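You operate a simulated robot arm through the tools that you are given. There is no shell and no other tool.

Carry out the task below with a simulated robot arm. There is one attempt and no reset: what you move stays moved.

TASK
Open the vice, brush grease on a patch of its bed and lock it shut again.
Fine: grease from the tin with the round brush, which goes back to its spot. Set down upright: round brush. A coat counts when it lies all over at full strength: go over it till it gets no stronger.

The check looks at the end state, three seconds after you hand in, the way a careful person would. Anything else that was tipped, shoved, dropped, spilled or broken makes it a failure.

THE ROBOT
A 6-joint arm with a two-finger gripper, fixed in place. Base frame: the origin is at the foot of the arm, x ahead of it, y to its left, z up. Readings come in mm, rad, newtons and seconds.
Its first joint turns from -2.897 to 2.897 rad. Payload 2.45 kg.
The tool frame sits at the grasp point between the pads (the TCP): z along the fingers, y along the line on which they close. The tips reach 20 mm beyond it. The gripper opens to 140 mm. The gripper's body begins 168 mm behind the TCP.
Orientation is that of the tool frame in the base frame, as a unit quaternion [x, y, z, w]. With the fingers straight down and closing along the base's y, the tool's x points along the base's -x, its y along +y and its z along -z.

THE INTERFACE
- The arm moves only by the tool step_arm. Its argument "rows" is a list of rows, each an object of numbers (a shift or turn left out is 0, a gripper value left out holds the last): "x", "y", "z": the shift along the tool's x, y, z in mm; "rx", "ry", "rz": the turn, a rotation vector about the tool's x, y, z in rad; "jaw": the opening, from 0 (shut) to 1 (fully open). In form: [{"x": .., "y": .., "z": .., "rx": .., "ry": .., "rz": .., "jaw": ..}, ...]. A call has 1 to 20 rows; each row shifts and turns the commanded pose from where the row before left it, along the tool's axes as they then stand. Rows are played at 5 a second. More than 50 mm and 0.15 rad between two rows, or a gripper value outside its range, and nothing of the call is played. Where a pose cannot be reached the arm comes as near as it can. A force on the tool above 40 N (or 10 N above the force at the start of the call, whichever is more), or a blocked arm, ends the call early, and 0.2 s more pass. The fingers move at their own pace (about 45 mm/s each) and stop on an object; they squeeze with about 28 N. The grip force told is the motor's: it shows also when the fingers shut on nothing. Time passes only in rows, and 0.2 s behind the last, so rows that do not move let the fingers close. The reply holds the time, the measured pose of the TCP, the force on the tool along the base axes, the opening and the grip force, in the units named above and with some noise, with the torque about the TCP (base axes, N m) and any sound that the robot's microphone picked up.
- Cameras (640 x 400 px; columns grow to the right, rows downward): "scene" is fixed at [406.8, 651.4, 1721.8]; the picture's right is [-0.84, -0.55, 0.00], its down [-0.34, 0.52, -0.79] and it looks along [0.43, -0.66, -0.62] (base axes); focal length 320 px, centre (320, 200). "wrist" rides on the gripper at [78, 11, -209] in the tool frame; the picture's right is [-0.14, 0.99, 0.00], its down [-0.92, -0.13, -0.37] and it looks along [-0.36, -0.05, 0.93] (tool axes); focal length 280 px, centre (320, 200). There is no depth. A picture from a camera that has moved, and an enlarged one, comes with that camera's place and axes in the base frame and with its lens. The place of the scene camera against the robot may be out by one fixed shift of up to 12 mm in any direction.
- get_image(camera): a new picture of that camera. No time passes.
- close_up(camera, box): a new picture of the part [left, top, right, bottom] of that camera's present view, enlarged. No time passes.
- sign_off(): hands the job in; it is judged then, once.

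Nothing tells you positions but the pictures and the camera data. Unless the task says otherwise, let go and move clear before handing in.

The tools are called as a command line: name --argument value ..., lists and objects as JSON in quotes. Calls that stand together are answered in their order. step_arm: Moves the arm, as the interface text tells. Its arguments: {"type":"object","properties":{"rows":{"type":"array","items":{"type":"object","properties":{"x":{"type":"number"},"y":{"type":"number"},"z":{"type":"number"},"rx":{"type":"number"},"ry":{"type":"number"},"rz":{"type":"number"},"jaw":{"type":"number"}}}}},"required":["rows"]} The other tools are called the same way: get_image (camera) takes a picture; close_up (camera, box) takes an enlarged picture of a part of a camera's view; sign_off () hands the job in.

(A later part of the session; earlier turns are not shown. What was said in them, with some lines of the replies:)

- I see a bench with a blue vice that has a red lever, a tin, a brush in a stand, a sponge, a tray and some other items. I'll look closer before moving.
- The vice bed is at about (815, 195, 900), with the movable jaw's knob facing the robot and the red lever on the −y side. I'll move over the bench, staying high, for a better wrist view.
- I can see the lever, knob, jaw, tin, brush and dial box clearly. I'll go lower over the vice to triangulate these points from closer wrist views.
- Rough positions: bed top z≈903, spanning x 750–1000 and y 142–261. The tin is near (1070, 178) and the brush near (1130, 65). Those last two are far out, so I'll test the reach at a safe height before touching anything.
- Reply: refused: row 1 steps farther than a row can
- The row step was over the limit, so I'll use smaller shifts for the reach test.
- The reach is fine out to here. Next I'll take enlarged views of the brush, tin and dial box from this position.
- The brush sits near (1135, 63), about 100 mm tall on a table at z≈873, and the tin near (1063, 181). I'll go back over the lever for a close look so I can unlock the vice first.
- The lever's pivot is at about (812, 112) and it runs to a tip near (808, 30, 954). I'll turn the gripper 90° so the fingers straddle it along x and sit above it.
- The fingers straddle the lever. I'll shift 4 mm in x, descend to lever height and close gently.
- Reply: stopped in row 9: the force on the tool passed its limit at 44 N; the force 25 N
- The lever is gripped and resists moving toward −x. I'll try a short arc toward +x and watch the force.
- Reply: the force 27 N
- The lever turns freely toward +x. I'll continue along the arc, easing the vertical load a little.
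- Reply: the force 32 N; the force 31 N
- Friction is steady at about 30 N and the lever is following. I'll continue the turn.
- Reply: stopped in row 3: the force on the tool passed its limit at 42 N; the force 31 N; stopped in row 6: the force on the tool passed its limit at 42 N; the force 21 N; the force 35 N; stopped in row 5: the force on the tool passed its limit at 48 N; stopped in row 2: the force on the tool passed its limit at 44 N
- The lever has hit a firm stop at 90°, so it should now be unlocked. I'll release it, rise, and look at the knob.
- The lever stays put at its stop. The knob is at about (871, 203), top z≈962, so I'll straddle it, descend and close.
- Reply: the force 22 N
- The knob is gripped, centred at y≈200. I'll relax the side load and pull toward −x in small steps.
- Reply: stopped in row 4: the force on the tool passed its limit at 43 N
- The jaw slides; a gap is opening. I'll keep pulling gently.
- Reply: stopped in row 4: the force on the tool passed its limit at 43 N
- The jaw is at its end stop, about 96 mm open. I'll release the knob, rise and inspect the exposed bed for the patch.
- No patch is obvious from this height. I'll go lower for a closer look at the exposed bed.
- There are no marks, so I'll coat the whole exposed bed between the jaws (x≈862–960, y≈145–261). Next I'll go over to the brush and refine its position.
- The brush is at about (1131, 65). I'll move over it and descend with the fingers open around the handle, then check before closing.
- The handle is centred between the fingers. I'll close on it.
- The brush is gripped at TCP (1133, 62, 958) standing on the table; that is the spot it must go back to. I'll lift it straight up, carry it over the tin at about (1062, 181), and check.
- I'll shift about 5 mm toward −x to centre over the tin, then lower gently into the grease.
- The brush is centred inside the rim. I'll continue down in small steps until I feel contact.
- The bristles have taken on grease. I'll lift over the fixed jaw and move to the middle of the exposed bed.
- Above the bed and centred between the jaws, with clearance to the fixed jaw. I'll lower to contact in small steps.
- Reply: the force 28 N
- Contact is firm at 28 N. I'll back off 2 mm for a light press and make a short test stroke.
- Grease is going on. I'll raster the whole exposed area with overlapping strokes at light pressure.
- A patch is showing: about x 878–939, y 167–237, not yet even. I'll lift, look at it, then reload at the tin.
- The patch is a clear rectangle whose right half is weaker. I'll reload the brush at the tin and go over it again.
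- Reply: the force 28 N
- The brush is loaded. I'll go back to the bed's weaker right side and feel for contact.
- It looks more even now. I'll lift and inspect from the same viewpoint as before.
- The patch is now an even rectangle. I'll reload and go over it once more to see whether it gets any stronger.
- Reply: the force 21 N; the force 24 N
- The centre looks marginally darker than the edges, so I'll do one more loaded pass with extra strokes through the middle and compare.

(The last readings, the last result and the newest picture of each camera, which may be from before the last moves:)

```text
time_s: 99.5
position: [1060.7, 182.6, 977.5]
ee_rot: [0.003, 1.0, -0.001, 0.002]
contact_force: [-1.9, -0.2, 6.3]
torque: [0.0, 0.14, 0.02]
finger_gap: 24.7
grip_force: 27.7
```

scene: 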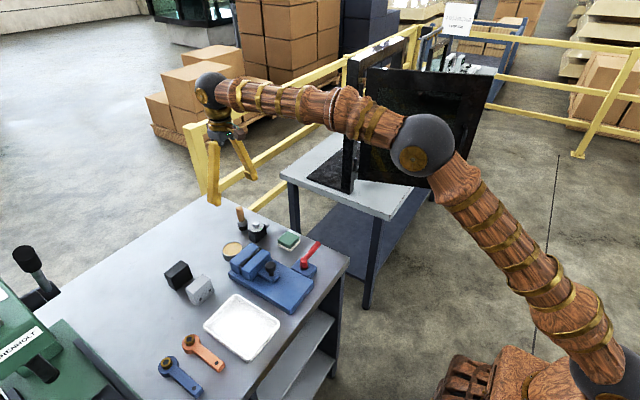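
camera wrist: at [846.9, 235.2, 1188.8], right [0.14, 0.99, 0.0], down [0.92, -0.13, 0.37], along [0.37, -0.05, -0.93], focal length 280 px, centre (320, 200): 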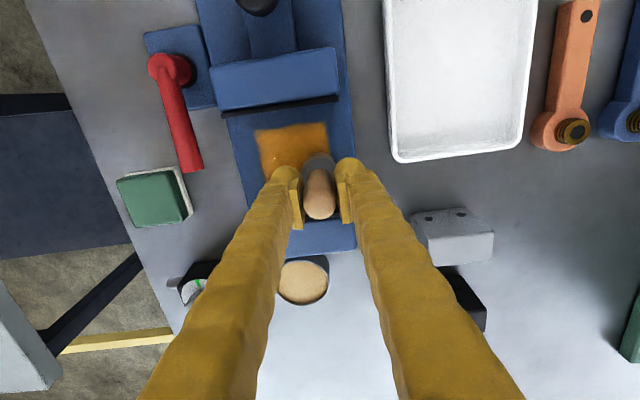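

step_arm --rows '[{"z": -20}, {"z": -30}, {"z": -34}, {"x": 37.4, "y": 11}, {"x": 37.4, "y": 11}, {"x": 37.4, "y": 11}, {"x": 37.4, "y": 11}, {"z": 30}, {"z": 30}, {"z": 15}, {"z": 4}, {"z": 2}, {}]'

```text
time_s: 102.3
position: [910.1, 227.7, 979.8]
ee_rot: [0.002, 1.0, -0.001, 0.001]
contact_force: [-6.0, -0.5, 16.1]
torque: [-0.01, 0.38, -0.01]
finger_gap: 24.3
grip_force: 28.0
```

step_arm --rows '[{"z": -0.8, "y": 6}, {"x": 12}, {"x": 9}, {"y": -11}, {"y": -11}, {"y": -11}, {"y": -11}, {"y": -11}, {"y": -11}, {"x": -11}, {"y": 11}, {"y": 11}, {"y": 11}, {"y": 11}, {"y": 11}, {"y": 11}, {"x": -11}, {"y": -11}, {"y": -11}, {"y": -11}]'

step_arm --rows '[{"y": -11}, {"y": -11}, {"y": -11}, {"x": -10}, {"y": 11}, {"y": 11}, {"y": 11}, {"y": 11}, {"y": 11}, {"y": 11}, {"x": -8}, {"y": -11}, {"y": -11}, {"y": -11}, {"y": -11}, {"y": -11}, {"y": -11}, {"x": 10}, {"x": 10}, {"x": 10}]'

step_arm --rows '[{"x": 8, "y": 11}, {"y": 11}, {"x": -10}, {"x": -10}, {"x": -10}, {"x": -10}, {"y": 11}, {"x": 10}, {"x": 10}, {"x": 10}, {"x": 10}, {"y": 11}, {"x": -10}, {"x": -10}, {"x": -10}, {"x": -10}, {"y": 11}, {"x": 10}, {"x": 10}, {"x": 10}]'

get_image --camera "wrist"

```text
time_s: 106.5
position: [911.1, 201.1, 981.4]
ee_rot: [0.003, 1.0, -0.001, 0.001]
contact_force: [0.6, 0.2, -1.3]
torque: [-0.01, 0.01, -0.01]
finger_gap: 24.5
grip_force: 27.7
```

```text
time_s: 110.7
position: [899.6, 166.9, 980.2]
ee_rot: [0.002, 1.0, 0.0, 0.003]
contact_force: [0.2, 0.0, -0.8]
torque: [0.01, 0.02, -0.04]
finger_gap: 24.4
grip_force: 27.8
```

```text
time_s: 114.9
position: [901.9, 222.9, 982.3]
ee_rot: [0.003, 1.0, -0.001, 0.001]
contact_force: [0.0, 0.1, -0.4]
torque: [0.0, 0.0, -0.03]
finger_gap: 24.3
grip_force: 28.0
```

```text
taken
camera wrist: at [822.3, 235.6, 1189.0], right [0.14, 0.99, 0.0], down [0.92, -0.13, 0.37], along [0.37, -0.05, -0.93], focal length 280 px, centre (320, 200)
```

wrist: 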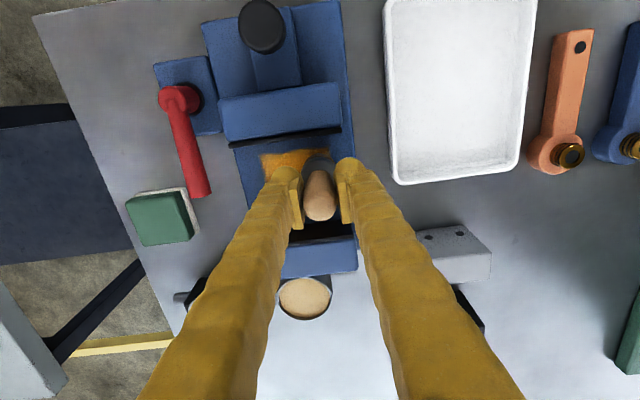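

Contact was lost during that pass, with forces near 0. I'll press down slightly and repeat with real contact.

step_arm --rows '[{"z": 1.5}, {"z": 1}, {}]'

```text
time_s: 115.7
position: [900.6, 222.3, 979.7]
ee_rot: [0.002, 1.0, -0.002, 0.001]
contact_force: [-6.6, -0.4, 23.1]
torque: [-0.06, 0.46, -0.05]
finger_gap: 24.4
grip_force: 28.1
```

step_arm --rows '[{"z": -0.5, "y": 8}, {"x": 10}, {"y": -10}, {"y": -10}, {"y": -10}, {"y": -10}, {"y": -10}, {"y": -10}, {"x": -12}, {"y": 10}, {"y": 10}, {"y": 10}, {"y": 10}, {"y": 10}, {"y": 10}, {"x": -12}]'

step_arm --rows '[{"y": -10, "z": 0.3}, {"y": -10}, {"y": -10}, {"y": -10}, {"y": -10}, {"y": -10}, {"x": -12}, {"y": 10}, {"y": 10}, {"y": 10}, {"y": 10}, {"y": 10}, {"y": 10}, {}]'

step_arm --rows '[{"x": 10}, {"x": 10}, {"x": 10}, {"x": 8}, {"y": -10}, {"x": -10}, {"x": -10}, {"x": -10}, {"x": -8}, {"y": -12}, {"x": 10}, {"x": 10}, {"x": 10}, {"x": 8}, {"y": -12}, {"x": -10}, {"x": -10}, {"x": -10}, {"x": -8}, {}]'

```text
time_s: 119.1
position: [916.2, 230.5, 979.2]
ee_rot: [0.002, 1.0, 0.0, 0.001]
contact_force: [-2.0, 0.0, 4.3]
torque: [0.03, 0.12, 0.03]
finger_gap: 24.4
grip_force: 28.1
```

```text
time_s: 122.1
position: [928.6, 229.9, 979.6]
ee_rot: [0.003, 1.0, -0.001, 0.002]
contact_force: [0.6, -0.4, -2.2]
torque: [0.0, -0.01, 0.01]
finger_gap: 24.4
grip_force: 28.4
```

```text
time_s: 126.3
position: [927.8, 196.2, 978.3]
ee_rot: [0.003, 1.0, -0.001, 0.001]
contact_force: [-0.8, 0.4, -1.0]
torque: [0.05, -0.02, -0.03]
finger_gap: 24.3
grip_force: 27.6
```

step_arm --rows '[{"z": -25}, {"z": -50}, {"x": -40, "y": -7}, {"x": -40, "y": -7}, {}]'

close_up --camera "wrist" --box '[240, 20, 420, 200]'

close_up --camera "scene" --box '[250, 255, 285, 290]'

close_up --camera "wrist" --box '[295, 25, 355, 75]'

```text
time_s: 127.5
position: [1008.5, 184.3, 1054.9]
ee_rot: [0.002, 1.0, -0.001, 0.002]
contact_force: [0.1, 0.2, -1.3]
torque: [0.01, -0.02, 0.02]
finger_gap: 24.6
grip_force: 28.1
```

```text
2.22 times, centred on (330, 110) of wrist
camera zoom: at [929.0, 195.3, 1262.2], right [0.14, 0.99, 0.0], down [0.92, -0.13, 0.37], along [0.37, -0.05, -0.93], focal length 623 px, centre (298, 400)
```

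zoom: 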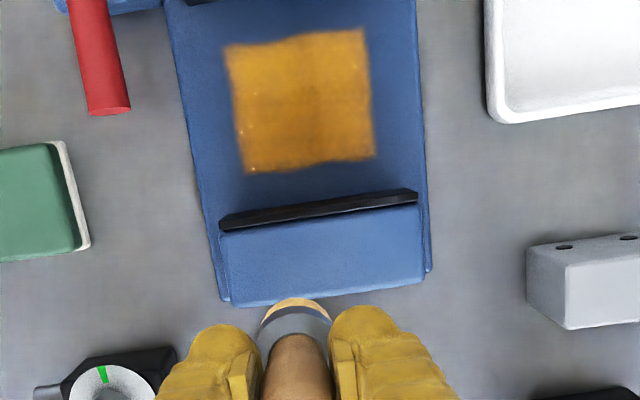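

```text
11.43 times, centred on (268, 272) of scene
camera zoom: at [406.8, 651.4, 1721.8], right [-0.84, -0.55, 0.0], down [-0.34, 0.52, -0.79], along [0.43, -0.66, -0.62], focal length 3663 px, centre (920, -629)
```

zoom: 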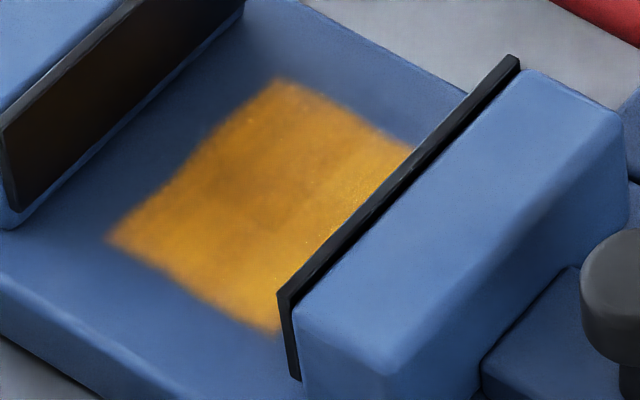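

```text
8.00 times, centred on (325, 50) of wrist
camera zoom: at [929.0, 195.3, 1262.2], right [0.14, 0.99, 0.0], down [0.92, -0.13, 0.37], along [0.37, -0.05, -0.93], focal length 2243 px, centre (280, 1400)
```

zoom: 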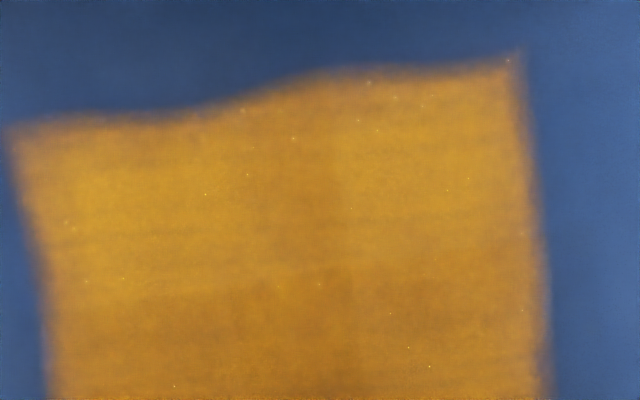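

The coat is unchanged, so it's saturated and even. Now I'll take the brush back to its spot at (1133, 62), hovering there first to check.

step_arm --rows '[{"x": -31.2, "y": -30.6}, {"x": -31.2, "y": -30.6}, {"x": -31.2, "y": -30.6}, {"x": -31.1, "y": -30.5}, {"z": 30}, {"z": 30}, {}]'

get_image --camera "wrist"

close_up --camera "scene" --box '[200, 170, 280, 260]'

```text
time_s: 129.1
position: [1131.3, 58.7, 994.9]
ee_rot: [0.003, 1.0, 0.0, 0.001]
contact_force: [0.1, 0.3, -0.7]
torque: [0.0, -0.01, -0.03]
finger_gap: 24.4
grip_force: 28.1
```

```text
taken
camera wrist: at [1052.4, 70.0, 1202.7], right [0.14, 0.99, 0.0], down [0.92, -0.13, 0.37], along [0.37, -0.05, -0.93], focal length 280 px, centre (320, 200)
```

wrist: 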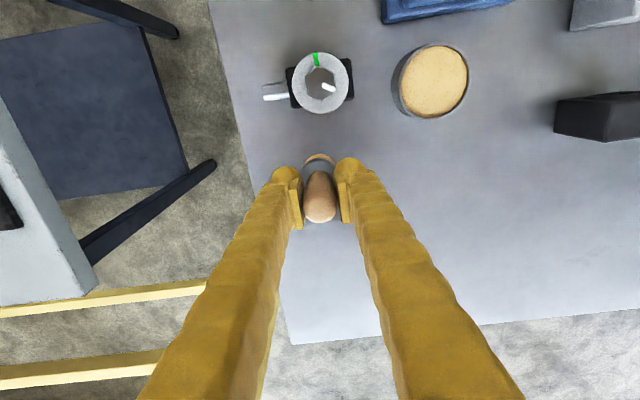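

```text
4.44 times, centred on (240, 215) of scene
camera zoom: at [406.8, 651.4, 1721.8], right [-0.84, -0.55, 0.0], down [-0.34, 0.52, -0.79], along [0.43, -0.66, -0.62], focal length 1425 px, centre (676, 133)
```

zoom: 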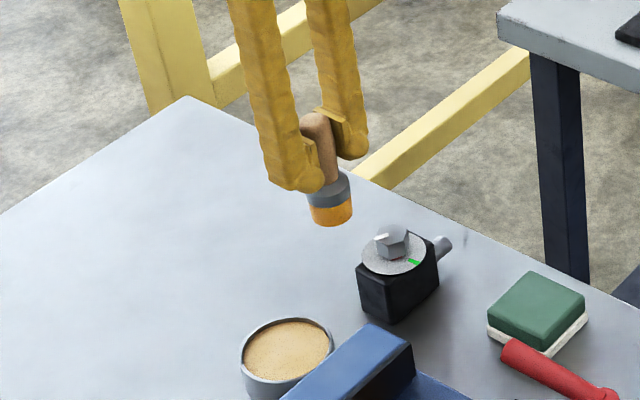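

step_arm --rows '[{"x": -1.8, "y": 3.2}, {"z": 20}, {"z": 12}, {"z": 5}, {}]'

close_up --camera "scene" --box '[200, 170, 280, 260]'

```text
time_s: 130.3
position: [1134.5, 62.0, 958.2]
ee_rot: [0.003, 1.0, -0.001, 0.002]
contact_force: [-0.8, 0.6, -0.9]
torque: [0.01, 0.02, 0.01]
finger_gap: 24.5
grip_force: 27.9
```

```text
4.44 times, centred on (240, 215) of scene
camera zoom: at [406.8, 651.4, 1721.8], right [-0.84, -0.55, 0.0], down [-0.34, 0.52, -0.79], along [0.43, -0.66, -0.62], focal length 1425 px, centre (676, 133)
```

zoom: 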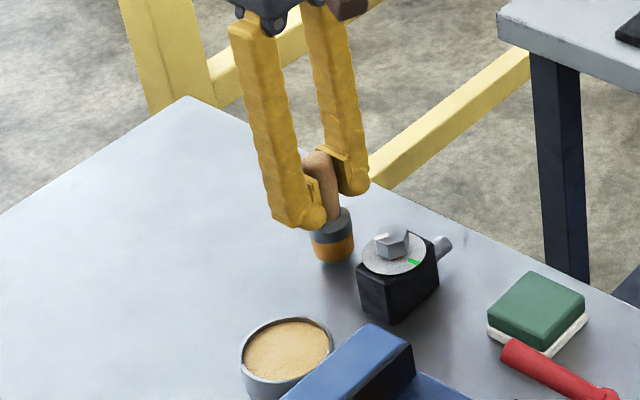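

Matches the original picture apart from the last few millimetres of height. I'll lower to contact in small steps.

step_arm --rows '[{"z": 2}, {"z": 1.5}, {"z": 1}, {}]'

```text
time_s: 131.3
position: [1132.2, 62.2, 953.5]
ee_rot: [0.003, 1.0, -0.001, 0.002]
contact_force: [0.0, -0.4, -0.5]
torque: [0.0, -0.04, -0.04]
finger_gap: 24.1
grip_force: 27.7
```

step_arm --rows '[{"z": 1}, {"z": 1}, {}]'

```text
time_s: 132.1
position: [1132.9, 61.2, 950.6]
ee_rot: [0.002, 1.0, -0.001, 0.002]
contact_force: [0.7, -0.2, -0.4]
torque: [0.03, -0.02, 0.02]
finger_gap: 24.3
grip_force: 28.4
```

step_arm --rows '[{"z": 0.8}, {"z": 0.7}, {}]'

close_up --camera "scene" --box '[225, 195, 265, 245]'

```text
time_s: 132.9
position: [1133.0, 63.5, 949.7]
ee_rot: [0.002, 1.0, -0.001, 0.002]
contact_force: [0.1, 0.5, -0.6]
torque: [0.0, 0.03, -0.01]
finger_gap: 24.2
grip_force: 27.8
```

```text
8.00 times, centred on (245, 220) of scene
camera zoom: at [406.8, 651.4, 1721.8], right [-0.84, -0.55, 0.0], down [-0.34, 0.52, -0.79], along [0.43, -0.66, -0.62], focal length 2564 px, centre (920, 40)
```

zoom: 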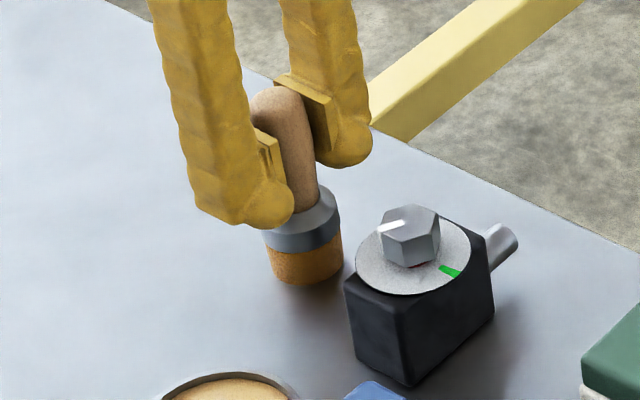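

step_arm --rows '[{"z": 0.7}, {"z": 0.6}, {}]'

```text
time_s: 133.7
position: [1133.9, 62.7, 949.7]
ee_rot: [0.003, 1.0, -0.001, 0.002]
contact_force: [4.6, -4.1, 14.7]
torque: [-0.14, -0.27, -0.03]
finger_gap: 24.4
grip_force: 28.6
```

Standing on the table. I'll ease off slightly, open the fingers, and check before rising.

step_arm --rows '[{"z": -0.7}, {"jaw": 0.3}, {"jaw": 0.5}, {}, {}]'

get_image --camera "wrist"

close_up --camera "scene" --box '[225, 195, 265, 245]'

```text
time_s: 134.9
position: [1131.2, 63.2, 948.9]
ee_rot: [0.002, 1.0, -0.001, 0.002]
contact_force: [-0.3, 1.3, 0.2]
torque: [0.01, -0.01, -0.02]
finger_gap: 70.0
grip_force: 0.0
```

```text
taken
camera wrist: at [1053.1, 75.0, 1156.4], right [0.14, 0.99, 0.0], down [0.92, -0.13, 0.37], along [0.37, -0.05, -0.93], focal length 280 px, centre (320, 200)
```

wrist: 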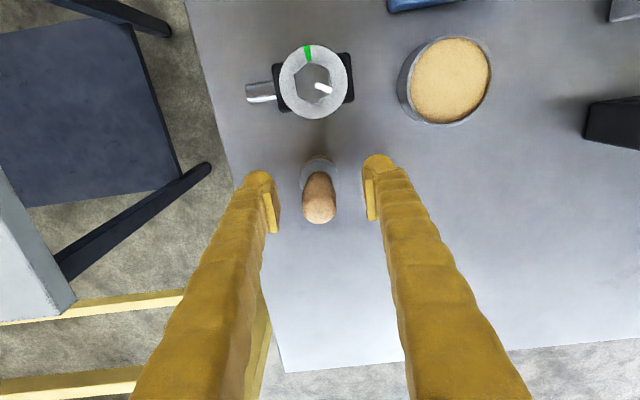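

```text
8.00 times, centred on (245, 220) of scene
camera zoom: at [406.8, 651.4, 1721.8], right [-0.84, -0.55, 0.0], down [-0.34, 0.52, -0.79], along [0.43, -0.66, -0.62], focal length 2564 px, centre (920, 40)
```

zoom: 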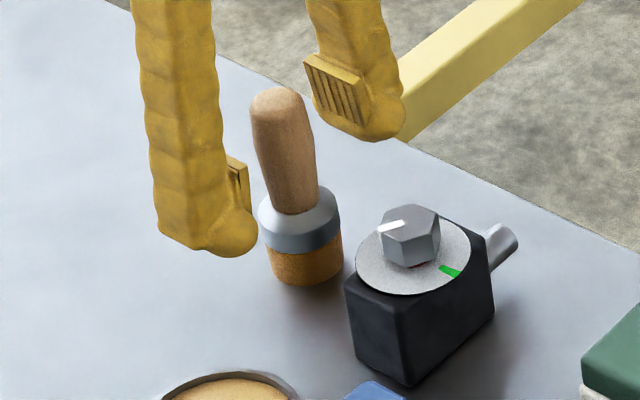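

The brush stands upright on its spot. I'll rise clear and return to the vice knob at its open position, about (775, 200).

step_arm --rows '[{"z": -20}, {"z": -45}, {"z": -45}, {"x": 39.6, "y": 15.2}, {"x": 39.6, "y": 15.2}, {"x": 39.6, "y": 15.2}, {"x": 39.6, "y": 15.2}, {"x": 39.6, "y": 15.2}, {"x": 39.6, "y": 15.2}, {"x": 39.6, "y": 15.2}, {"x": 39.6, "y": 15.2}, {"x": 39.6, "y": 15.2}, {}]'

get_image --camera "wrist"

close_up --camera "scene" --box '[200, 180, 330, 300]'

```text
time_s: 137.7
position: [777.0, 202.8, 1057.1]
ee_rot: [0.003, 1.0, 0.0, 0.002]
contact_force: [0.2, 0.4, 0.6]
torque: [0.01, 0.03, 0.01]
finger_gap: 69.9
grip_force: 0.2
```

```text
taken
camera wrist: at [697.5, 214.8, 1264.9], right [0.14, 0.99, 0.0], down [0.92, -0.13, 0.37], along [0.37, -0.05, -0.93], focal length 280 px, centre (320, 200)
```

wrist: 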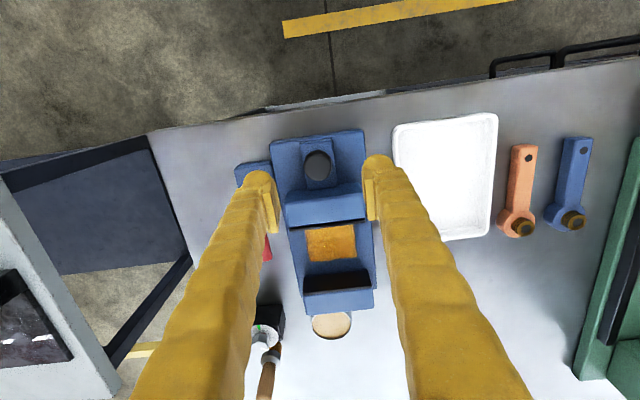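

```text
3.33 times, centred on (265, 240) of scene
camera zoom: at [406.8, 651.4, 1721.8], right [-0.84, -0.55, 0.0], down [-0.34, 0.52, -0.79], along [0.43, -0.66, -0.62], focal length 1068 px, centre (503, 67)
```

zoom: 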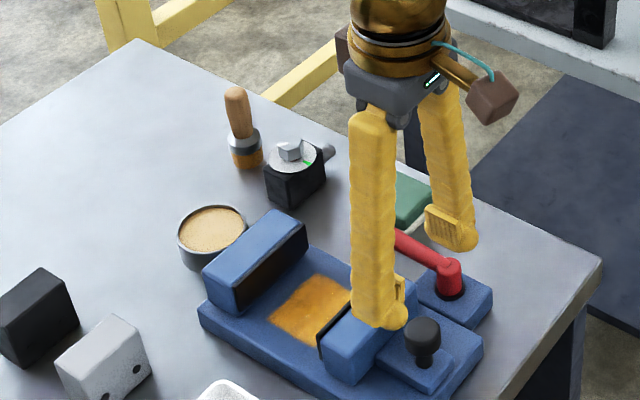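

Patch is complete and the brush is upright. I'll lower onto the knob and grip it.

step_arm --rows '[{"x": 2, "y": -2.5, "z": 20}, {"z": 35}, {"z": 30}, {"z": 15}, {"z": 8}, {"jaw": 0}, {}, {}, {}, {}]'

get_image --camera "wrist"

```text
time_s: 139.9
position: [775.8, 199.4, 949.9]
ee_rot: [0.003, 1.0, -0.001, 0.002]
contact_force: [1.0, 11.2, -2.2]
torque: [-0.04, 0.0, -0.01]
finger_gap: 27.9
grip_force: 45.0
```

```text
taken
camera wrist: at [697.4, 212.0, 1157.5], right [0.14, 0.99, 0.0], down [0.92, -0.13, 0.37], along [0.37, -0.05, -0.93], focal length 280 px, centre (320, 200)
```

wrist: 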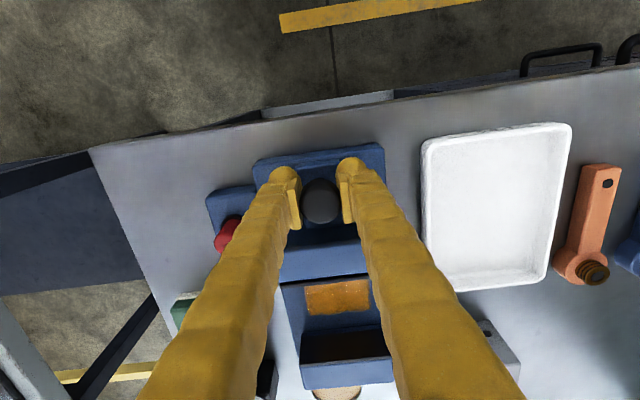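

Gripped. I'll push the jaw shut toward +x.

step_arm --rows '[{"x": -2}, {"x": -3}, {"x": -3}, {"x": -3}, {"x": -3}, {"x": -3}, {"x": -3}, {"x": -3}, {"x": -3}, {"x": -3}, {"x": -3}, {"x": -3}, {"x": -3}, {"x": -3}, {"x": -3}, {"x": -3}, {"x": -3}, {"x": -3}, {"x": -3}, {}]'

step_arm --rows '[{"x": -3}, {"x": -3}, {"x": -3}, {"x": -3}, {"x": -3}, {"x": -3}, {"x": -3}, {"x": -3}, {"x": -3}, {"x": -3}, {"x": -2}, {"x": -2}, {"x": -2}, {}]'

get_image --camera "wrist"

```text
time_s: 141.7
position: [796.5, 199.5, 949.4]
ee_rot: [0.003, 1.0, -0.001, 0.002]
contact_force: [1.1, 7.0, -2.8]
torque: [-0.02, -0.12, -0.07]
finger_gap: 27.9
grip_force: 45.2
stopped in row 8: the force on the tool passed its limit at 41 N (the readings are from after the stop); the commanded pose is now the measured one
```

```text
time_s: 144.7
position: [833.2, 199.8, 949.4]
ee_rot: [0.003, 1.0, -0.001, 0.002]
contact_force: [1.6, 12.6, -5.6]
torque: [-0.08, 0.04, -0.02]
finger_gap: 28.1
grip_force: 44.8
```

```text
taken
camera wrist: at [754.3, 211.9, 1157.6], right [0.14, 0.99, 0.0], down [0.92, -0.13, 0.37], along [0.37, -0.05, -0.93], focal length 280 px, centre (320, 200)
```

wrist: 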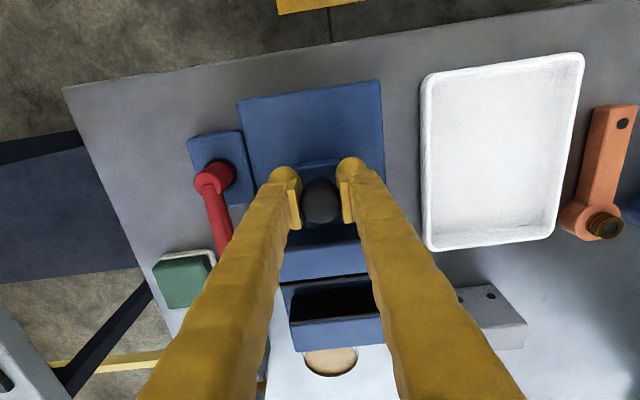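

step_arm --rows '[{"x": -2}, {"x": -2.5}, {"x": -2.5}, {"x": -2.5}, {"x": -2.5}, {"x": -2.5}, {"x": -2.5}, {"x": -2.5}, {"x": -2.5}, {"x": -2.5}, {"x": -2.5}, {"x": -2.5}, {"x": -2.5}, {"x": -2.5}, {}]'

get_image --camera "wrist"

```text
time_s: 147.9
position: [867.7, 199.6, 949.7]
ee_rot: [0.003, 1.0, -0.001, 0.001]
contact_force: [-0.2, 16.6, -14.2]
torque: [-0.11, 0.04, 0.0]
finger_gap: 27.8
grip_force: 44.5
```

```text
taken
camera wrist: at [788.9, 211.9, 1157.8], right [0.14, 0.99, 0.0], down [0.92, -0.13, 0.37], along [0.37, -0.05, -0.93], focal length 280 px, centre (320, 200)
```

wrist: 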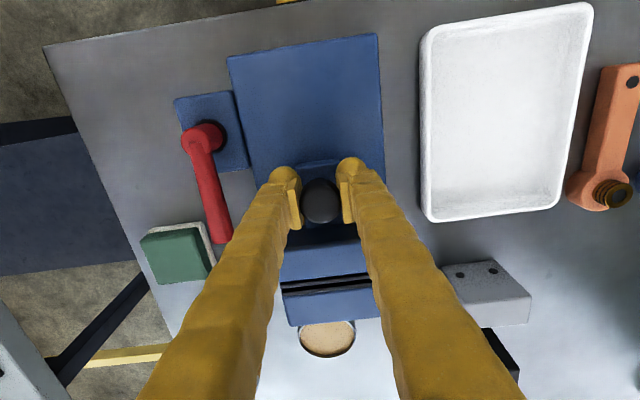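

Nearly shut. I'll push the last few millimetres until it stops.

step_arm --rows '[{"x": -1.5}, {"x": -1.5}, {"x": -1.5}, {"x": -1.5}, {"x": -1.5}, {"x": -1.5}, {}]'

close_up --camera "wrist" --box '[250, 220, 400, 340]'

close_up --camera "scene" --box '[220, 210, 320, 300]'

```text
time_s: 149.0
position: [871.9, 200.7, 950.1]
ee_rot: [0.003, 1.0, -0.001, -0.001]
contact_force: [-0.3, 1.4, 2.4]
torque: [-0.01, -0.04, -0.06]
finger_gap: 27.8
grip_force: 45.1
stopped in row 5: the force on the tool passed its limit at 43 N (the readings are from after the stop); the commanded pose is now the measured one
```

```text
3.33 times, centred on (325, 280) of wrist
camera zoom: at [793.5, 211.9, 1158.3], right [0.14, 0.99, 0.0], down [0.92, -0.13, 0.37], along [0.36, -0.05, -0.93], focal length 935 px, centre (303, -67)
```

zoom: 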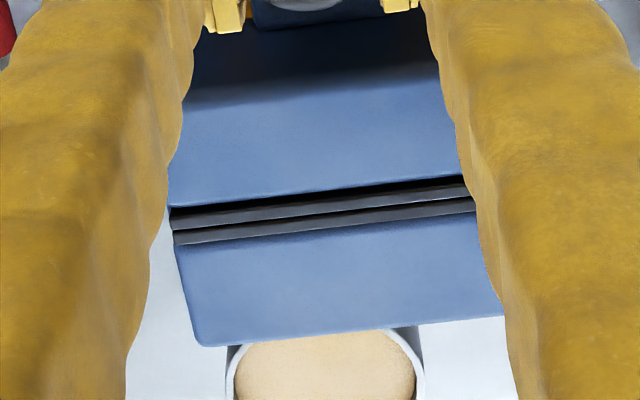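

```text
4.44 times, centred on (270, 255) of scene
camera zoom: at [406.8, 651.4, 1721.8], right [-0.84, -0.55, 0.0], down [-0.34, 0.52, -0.79], along [0.43, -0.66, -0.62], focal length 1425 px, centre (542, -44)
```

zoom: 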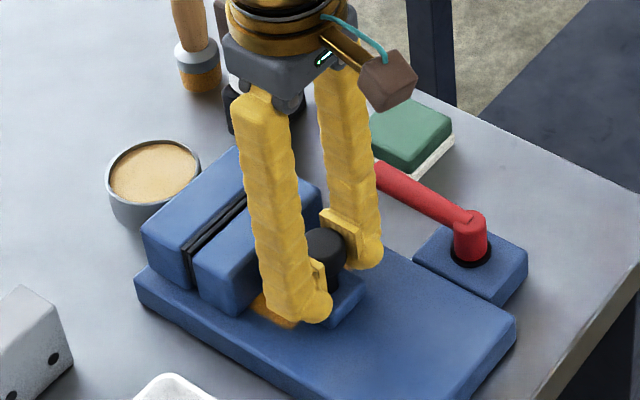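

step_arm --rows '[{"x": -1.5}, {"x": -1.5}, {"x": -1.5}, {}]'

close_up --camera "wrist" --box '[250, 220, 400, 340]'

```text
time_s: 149.6
position: [871.9, 199.7, 949.5]
ee_rot: [0.001, 1.0, -0.001, -0.003]
contact_force: [-3.5, -1.0, 4.6]
torque: [-0.04, 0.11, 0.06]
finger_gap: 27.9
grip_force: 44.3
stopped in row 2: the force on the tool passed its limit at 44 N (the readings are from after the stop); the commanded pose is now the measured one
```

```text
3.33 times, centred on (325, 280) of wrist
camera zoom: at [794.6, 212.1, 1158.6], right [0.14, 0.99, 0.0], down [0.92, -0.13, 0.36], along [0.36, -0.05, -0.93], focal length 935 px, centre (303, -67)
```

zoom: 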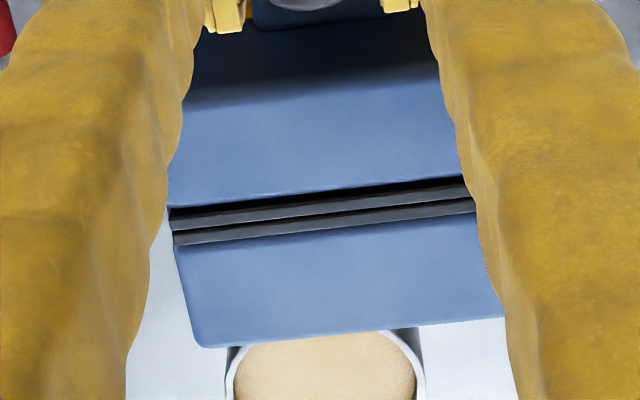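

The jaw is firmly shut at the original position. I'll release the knob, rise, and move over the lever at about (876, 109).

step_arm --rows '[{"jaw": 0.4}, {"jaw": 0.5}, {}, {"z": -30}, {"z": -45}, {"z": -15, "y": -30, "x": -2}, {"y": -40, "x": -2, "jaw": 0.35}, {"y": -20.5}, {}]'

get_image --camera "wrist"

close_up --camera "scene" --box '[220, 200, 340, 300]'

```text
time_s: 151.6
position: [874.8, 109.0, 1040.8]
ee_rot: [0.003, 1.0, -0.001, -0.005]
contact_force: [1.5, -0.2, 1.5]
torque: [0.01, -0.02, 0.01]
finger_gap: 49.2
grip_force: 0.0
```

```text
taken
camera wrist: at [797.8, 122.7, 1248.5], right [0.14, 0.99, 0.0], down [0.92, -0.13, 0.36], along [0.36, -0.05, -0.93], focal length 280 px, centre (320, 200)
```

wrist: 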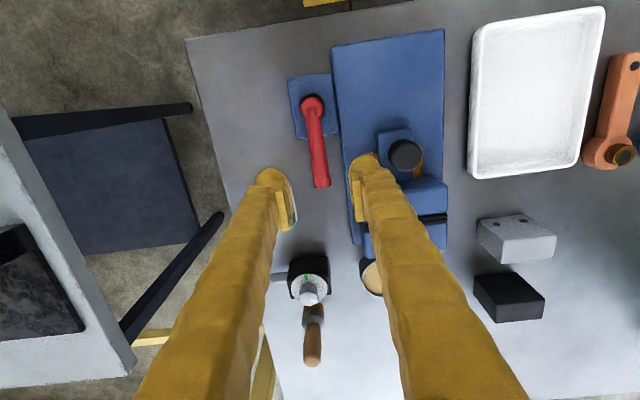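

```text
4.00 times, centred on (280, 250) of scene
camera zoom: at [406.8, 651.4, 1721.8], right [-0.84, -0.55, 0.0], down [-0.34, 0.52, -0.79], along [0.43, -0.66, -0.62], focal length 1282 px, centre (480, 0)
```

zoom: 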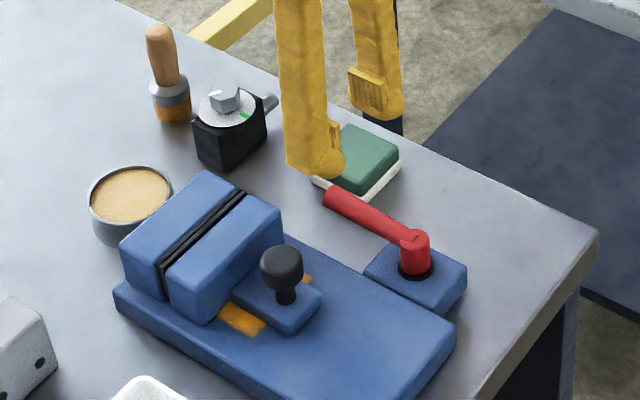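

The jaw is shut, and some of the coat is still visible in front of it. I'll lower onto the lever and grip it.

step_arm --rows '[{"y": 1, "x": -1, "z": 30}, {"z": 30}, {"z": 25}, {"z": 14}, {}, {"jaw": 0}, {}, {}, {}]'

get_image --camera "wrist"

```text
time_s: 153.6
position: [876.7, 110.2, 940.7]
ee_rot: [0.002, 1.0, 0.0, -0.004]
contact_force: [0.3, -1.0, -3.0]
torque: [-0.01, -0.02, 0.09]
finger_gap: 12.4
grip_force: 39.6
```

```text
taken
camera wrist: at [800.0, 121.9, 1149.2], right [0.14, 0.99, 0.0], down [0.92, -0.13, 0.36], along [0.36, -0.05, -0.93], focal length 280 px, centre (320, 200)
```

wrist: 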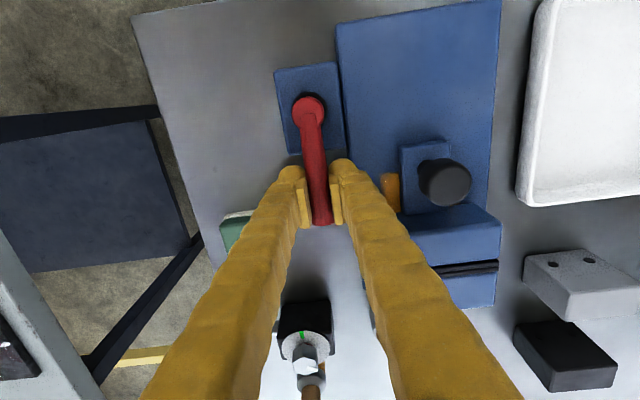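

I'll turn the lever back toward −y along the reverse arc.

step_arm --rows '[{"y": -2.5, "x": 0.05, "rz": 0.04}, {"y": -2.5, "x": 0.05, "rz": 0.04}, {"y": -2.5, "x": 0.05, "rz": 0.04}, {"y": -2.5, "x": 0.05, "rz": 0.04}, {"y": -2.5, "x": 0.05, "rz": 0.04}, {"y": -2.5, "x": 0.05, "rz": 0.04}, {"y": -2.5, "x": 0.05, "rz": 0.04}, {"y": -2.5, "x": 0.05, "rz": 0.04}, {"y": -2.5, "x": 0.05, "rz": 0.04}, {"y": -2.5, "x": 0.05, "rz": 0.04}, {}]'

get_image --camera "wrist"

```text
time_s: 156.0
position: [871.7, 85.4, 941.4]
ee_rot: [0.201, 0.979, -0.002, -0.002]
contact_force: [31.4, -18.7, -9.6]
torque: [-0.11, -0.25, 0.3]
finger_gap: 12.2
grip_force: 39.3
```

```text
taken
camera wrist: at [805.2, 127.4, 1149.1], right [0.52, 0.86, 0.0], down [0.8, -0.48, 0.37], along [0.31, -0.19, -0.93], focal length 280 px, centre (320, 200)
```

wrist: 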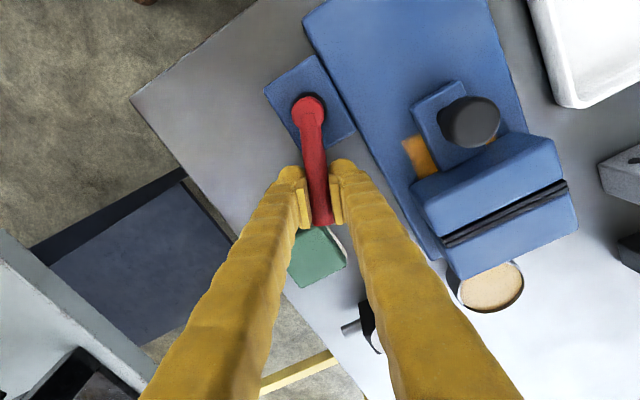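

step_arm --rows '[{"x": -1.5}, {"y": -2.5, "x": -0.1, "rz": 0.04}, {"y": -2.5, "x": -0.1, "rz": 0.04}, {"y": -2.5, "x": -0.1, "rz": 0.04}, {"y": -2.5, "x": -0.1, "rz": 0.04}, {"y": -2.5, "x": -0.1, "rz": 0.04}, {"y": -2.5, "x": -0.1, "rz": 0.04}, {"y": -2.5, "x": 0, "rz": 0.04}, {"y": -2.5, "x": 0, "rz": 0.04}, {}]'

get_image --camera "wrist"

```text
time_s: 158.2
position: [863.3, 69.7, 940.4]
ee_rot: [0.355, 0.935, -0.002, -0.002]
contact_force: [-30.6, 19.9, 5.6]
torque: [0.04, 0.1, 0.43]
finger_gap: 12.3
grip_force: 39.5
```

```text
taken
camera wrist: at [811.8, 129.4, 1148.8], right [0.76, 0.65, -0.01], down [0.61, -0.7, 0.37], along [0.23, -0.28, -0.93], focal length 280 px, centre (320, 200)
```

wrist: 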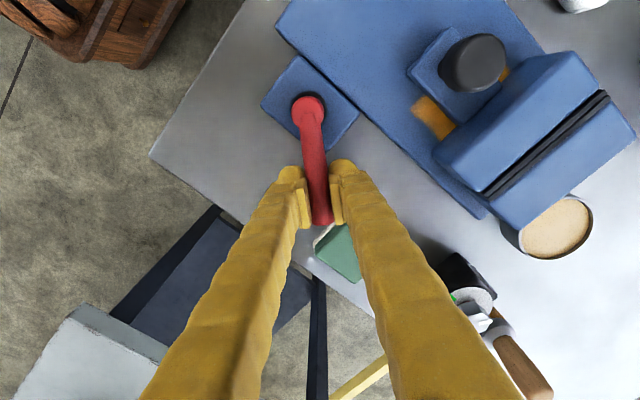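

step_arm --rows '[{"x": 1.2}, {"y": -2.5, "x": 0.05, "rz": 0.04}, {"y": -2.5, "x": 0.05, "rz": 0.04}, {"y": -2.5, "x": 0.05, "rz": 0.04}, {"y": -2.5, "x": 0.05, "rz": 0.04}, {"y": -2.5, "x": 0.05, "rz": 0.04}, {"y": -2.5, "x": 0.05, "rz": 0.04}, {}]'

get_image --camera "wrist"

```text
time_s: 160.0
position: [850.5, 56.9, 941.2]
ee_rot: [0.464, 0.886, -0.003, -0.001]
contact_force: [19.0, -24.7, -15.9]
torque: [-0.14, -0.06, -0.14]
finger_gap: 12.4
grip_force: 39.2
```

```text
taken
camera wrist: at [815.8, 129.7, 1148.6], right [0.89, 0.45, -0.01], down [0.42, -0.83, 0.37], along [0.16, -0.33, -0.93], focal length 280 px, centre (320, 200)
```

wrist: 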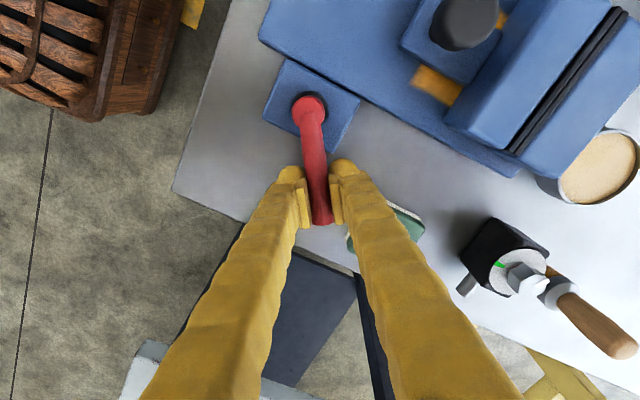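

step_arm --rows '[{"x": -0.8, "z": -0.3}, {"y": -2.5, "x": 0.0, "rz": 0.04}, {"y": -2.5, "x": 0.0, "rz": 0.04}, {"y": -2.5, "x": 0.0, "rz": 0.04}, {"y": -2.5, "x": 0.0, "rz": 0.04}, {"y": -2.5, "x": 0.05, "rz": 0.04}, {}]'

get_image --camera "wrist"

```text
time_s: 161.6
position: [840.2, 52.0, 941.3]
ee_rot: [0.55, 0.835, -0.003, -0.002]
contact_force: [1.0, -19.9, -29.8]
torque: [-0.12, -0.03, 0.36]
finger_gap: 12.2
grip_force: 38.8
```

```text
taken
camera wrist: at [820.0, 129.6, 1149.0], right [0.96, 0.27, -0.01], down [0.25, -0.9, 0.37], along [0.09, -0.36, -0.93], focal length 280 px, centre (320, 200)
```

wrist: 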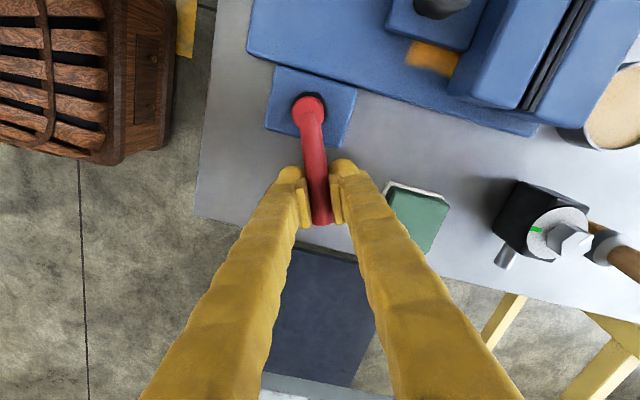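

step_arm --rows '[{"x": -0.5, "z": 0.8}, {"y": -2.5, "x": 0.0, "rz": 0.04}, {"y": -2.5, "x": 0.0, "rz": 0.04}, {"y": -2.5, "x": 0.0, "rz": 0.04}, {"y": -2.5, "x": 0.05, "rz": 0.04}, {"y": -2.5, "x": 0.05, "rz": 0.04}, {}]'

get_image --camera "wrist"

```text
time_s: 163.2
position: [828.0, 48.1, 941.1]
ee_rot: [0.63, 0.776, -0.003, -0.002]
contact_force: [-12.8, 25.4, -5.6]
torque: [0.06, 0.05, 0.48]
finger_gap: 12.4
grip_force: 39.4
```

```text
taken
camera wrist: at [823.6, 128.3, 1149.0], right [1.0, 0.07, -0.01], down [0.07, -0.93, 0.37], along [0.02, -0.37, -0.93], focal length 280 px, centre (320, 200)
```

wrist: 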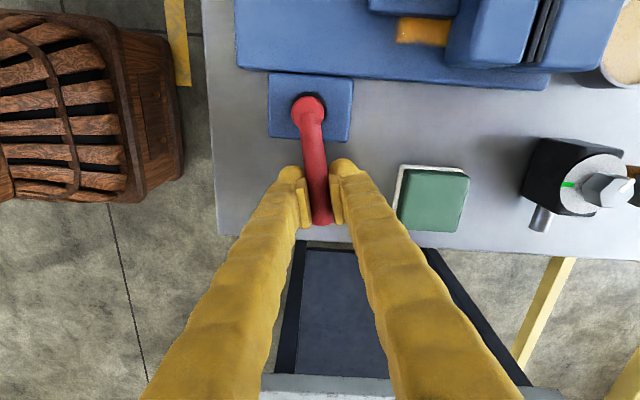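

step_arm --rows '[{"x": 0.7}, {"y": -2.5, "x": 0.05, "rz": 0.04}, {"y": -2.5, "x": 0.05, "rz": 0.04}, {"y": -2.5, "x": 0.05, "rz": 0.04}, {"y": -2, "x": 0.0, "rz": 0.03}, {}]'

get_image --camera "wrist"

```text
time_s: 164.6
position: [820.2, 46.4, 940.8]
ee_rot: [0.687, 0.727, -0.003, -0.002]
contact_force: [-13.6, 11.3, 6.4]
torque: [-0.02, 0.09, 0.82]
finger_gap: 12.5
grip_force: 39.4
```

```text
taken
camera wrist: at [826.3, 126.9, 1148.8], right [1.0, -0.08, -0.01], down [-0.07, -0.93, 0.37], along [-0.03, -0.37, -0.93], focal length 280 px, centre (320, 200)
```

wrist: 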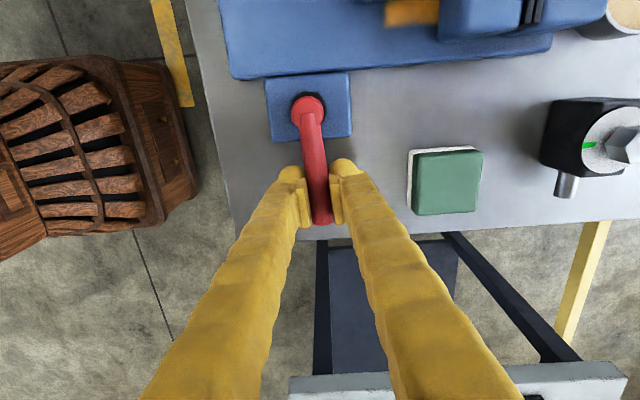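

Almost back. I'll push to the end stop with small steps.

step_arm --rows '[{"y": -2, "x": 0.3, "rz": 0.03}, {"y": -2, "rz": 0.03}, {"y": -1.5, "rz": 0.015}, {"y": -1.5}, {"y": -1.5}, {}]'

close_up --camera "wrist" --box '[220, 60, 420, 240]'

close_up --camera "scene" --box '[240, 200, 360, 300]'

```text
time_s: 165.7
position: [815.3, 46.7, 941.9]
ee_rot: [0.714, 0.7, -0.002, 0.002]
contact_force: [10.9, 3.3, -9.6]
torque: [-0.01, 0.07, 1.08]
finger_gap: 12.8
grip_force: 38.4
stopped in row 5: the force on the tool passed its limit at 46 N (the readings are from after the stop); the commanded pose is now the measured one
```

```text
2.22 times, centred on (320, 150) of wrist
camera zoom: at [826.4, 126.1, 1148.8], right [0.99, -0.15, 0.0], down [-0.14, -0.92, 0.37], along [-0.06, -0.37, -0.93], focal length 623 px, centre (320, 311)
```

zoom: 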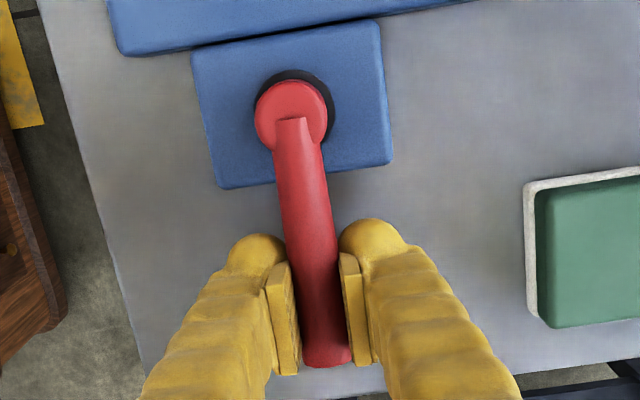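

```text
4.00 times, centred on (300, 250) of scene
camera zoom: at [406.8, 651.4, 1721.8], right [-0.84, -0.55, 0.0], down [-0.34, 0.52, -0.79], along [0.43, -0.66, -0.62], focal length 1282 px, centre (400, 0)
```

zoom: 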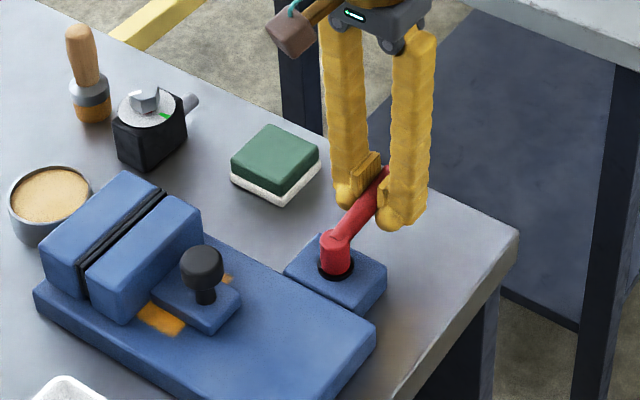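

step_arm --rows '[{"y": -1.5}, {"y": -1.5}, {"y": -1}, {}]'

```text
time_s: 166.3
position: [815.1, 47.1, 940.7]
ee_rot: [0.714, 0.701, 0.001, 0.003]
contact_force: [10.1, 3.0, -9.2]
torque: [-0.03, 0.1, 1.05]
finger_gap: 12.6
grip_force: 39.1
stopped in row 3: the force on the tool passed its limit at 43 N (the readings are from after the stop); the commanded pose is now the measured one
```

Firm at the end stop. I'll release the lever and rise clear.

step_arm --rows '[{"jaw": 0.3}, {"jaw": 0.4}, {}, {"z": -25}, {"z": -45}, {"z": -45}, {"z": -45}, {"z": -45}, {}]'

get_image --camera "wrist"

close_up --camera "scene" --box '[200, 190, 340, 320]'

get_image --camera "scene"

```text
time_s: 168.3
position: [812.1, 47.3, 1149.3]
ee_rot: [0.714, 0.701, 0.0, 0.002]
contact_force: [-0.2, -0.4, 0.3]
torque: [-0.05, 0.03, 0.0]
finger_gap: 55.9
grip_force: 0.1
```

```text
taken
camera wrist: at [822.3, 126.4, 1356.7], right [0.99, -0.16, 0.0], down [-0.15, -0.92, 0.37], along [-0.05, -0.37, -0.93], focal length 280 px, centre (320, 200)
```

wrist: 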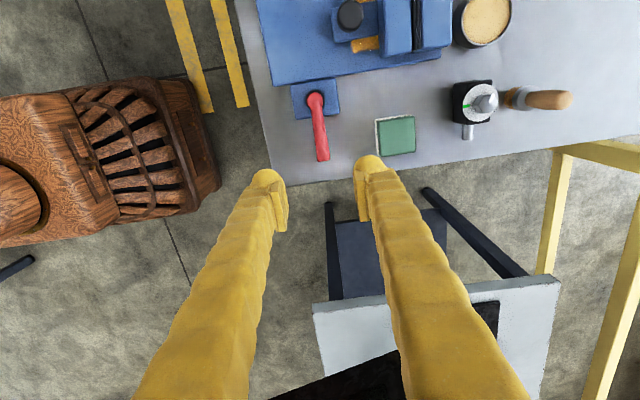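

```text
3.08 times, centred on (270, 255) of scene
camera zoom: at [406.8, 651.4, 1721.8], right [-0.84, -0.55, 0.0], down [-0.34, 0.52, -0.79], along [0.43, -0.66, -0.62], focal length 986 px, centre (474, 31)
```

zoom: 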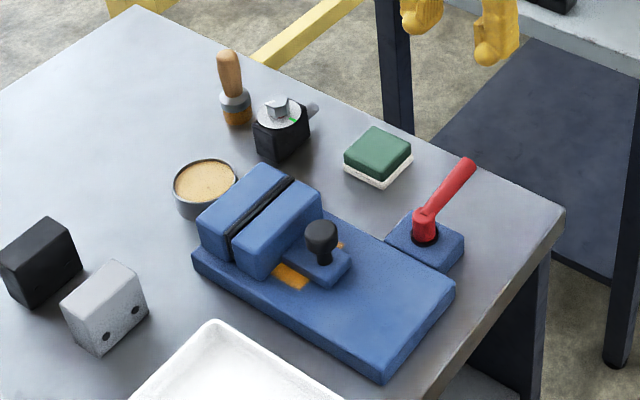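

```text
taken
```

scene: 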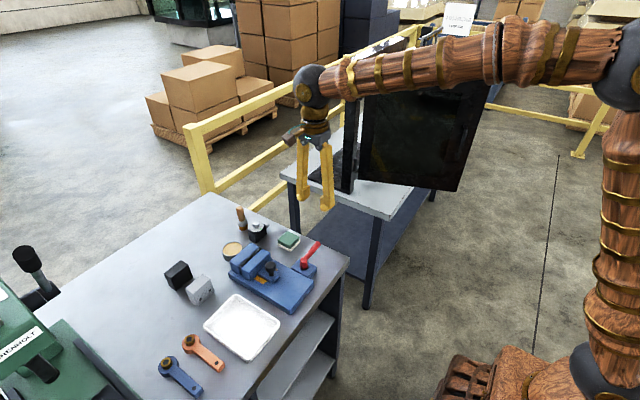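

The vice is shut with its lever back at the original stop, and the patch is fully coated. The brush stands upright on its spot, everything else looks undisturbed, and the arm is clear, so I'm handing in.

sign_off

```text
The job is handed in.
```

The job is handed in: I opened the vice, greased the patch on its bed, and shut and locked it again. No verdict came back with the hand-in.

- **Coat:** the patch is about 60 by 70 mm, between the jaws. I loaded the brush four times. After the third pass I reloaded and brushed it again, and its colour didn't change, so I took it to be at full strength.
- **Brush:** it stands upright within about 2 mm of where it started, and its bristles still carry grease.
- **Vice:** the jaw is shut at its original position. The lever is turned back to its end stop, where it pointed at the start.
- **Other items:** nothing else on the bench looked moved in the last pictures, and the arm is clear of everything.

The patch had no marks on the bed. I brushed nearly the whole exposed area, and only that rectangle took grease. With the jaw shut, part of the coat shows in front of it.
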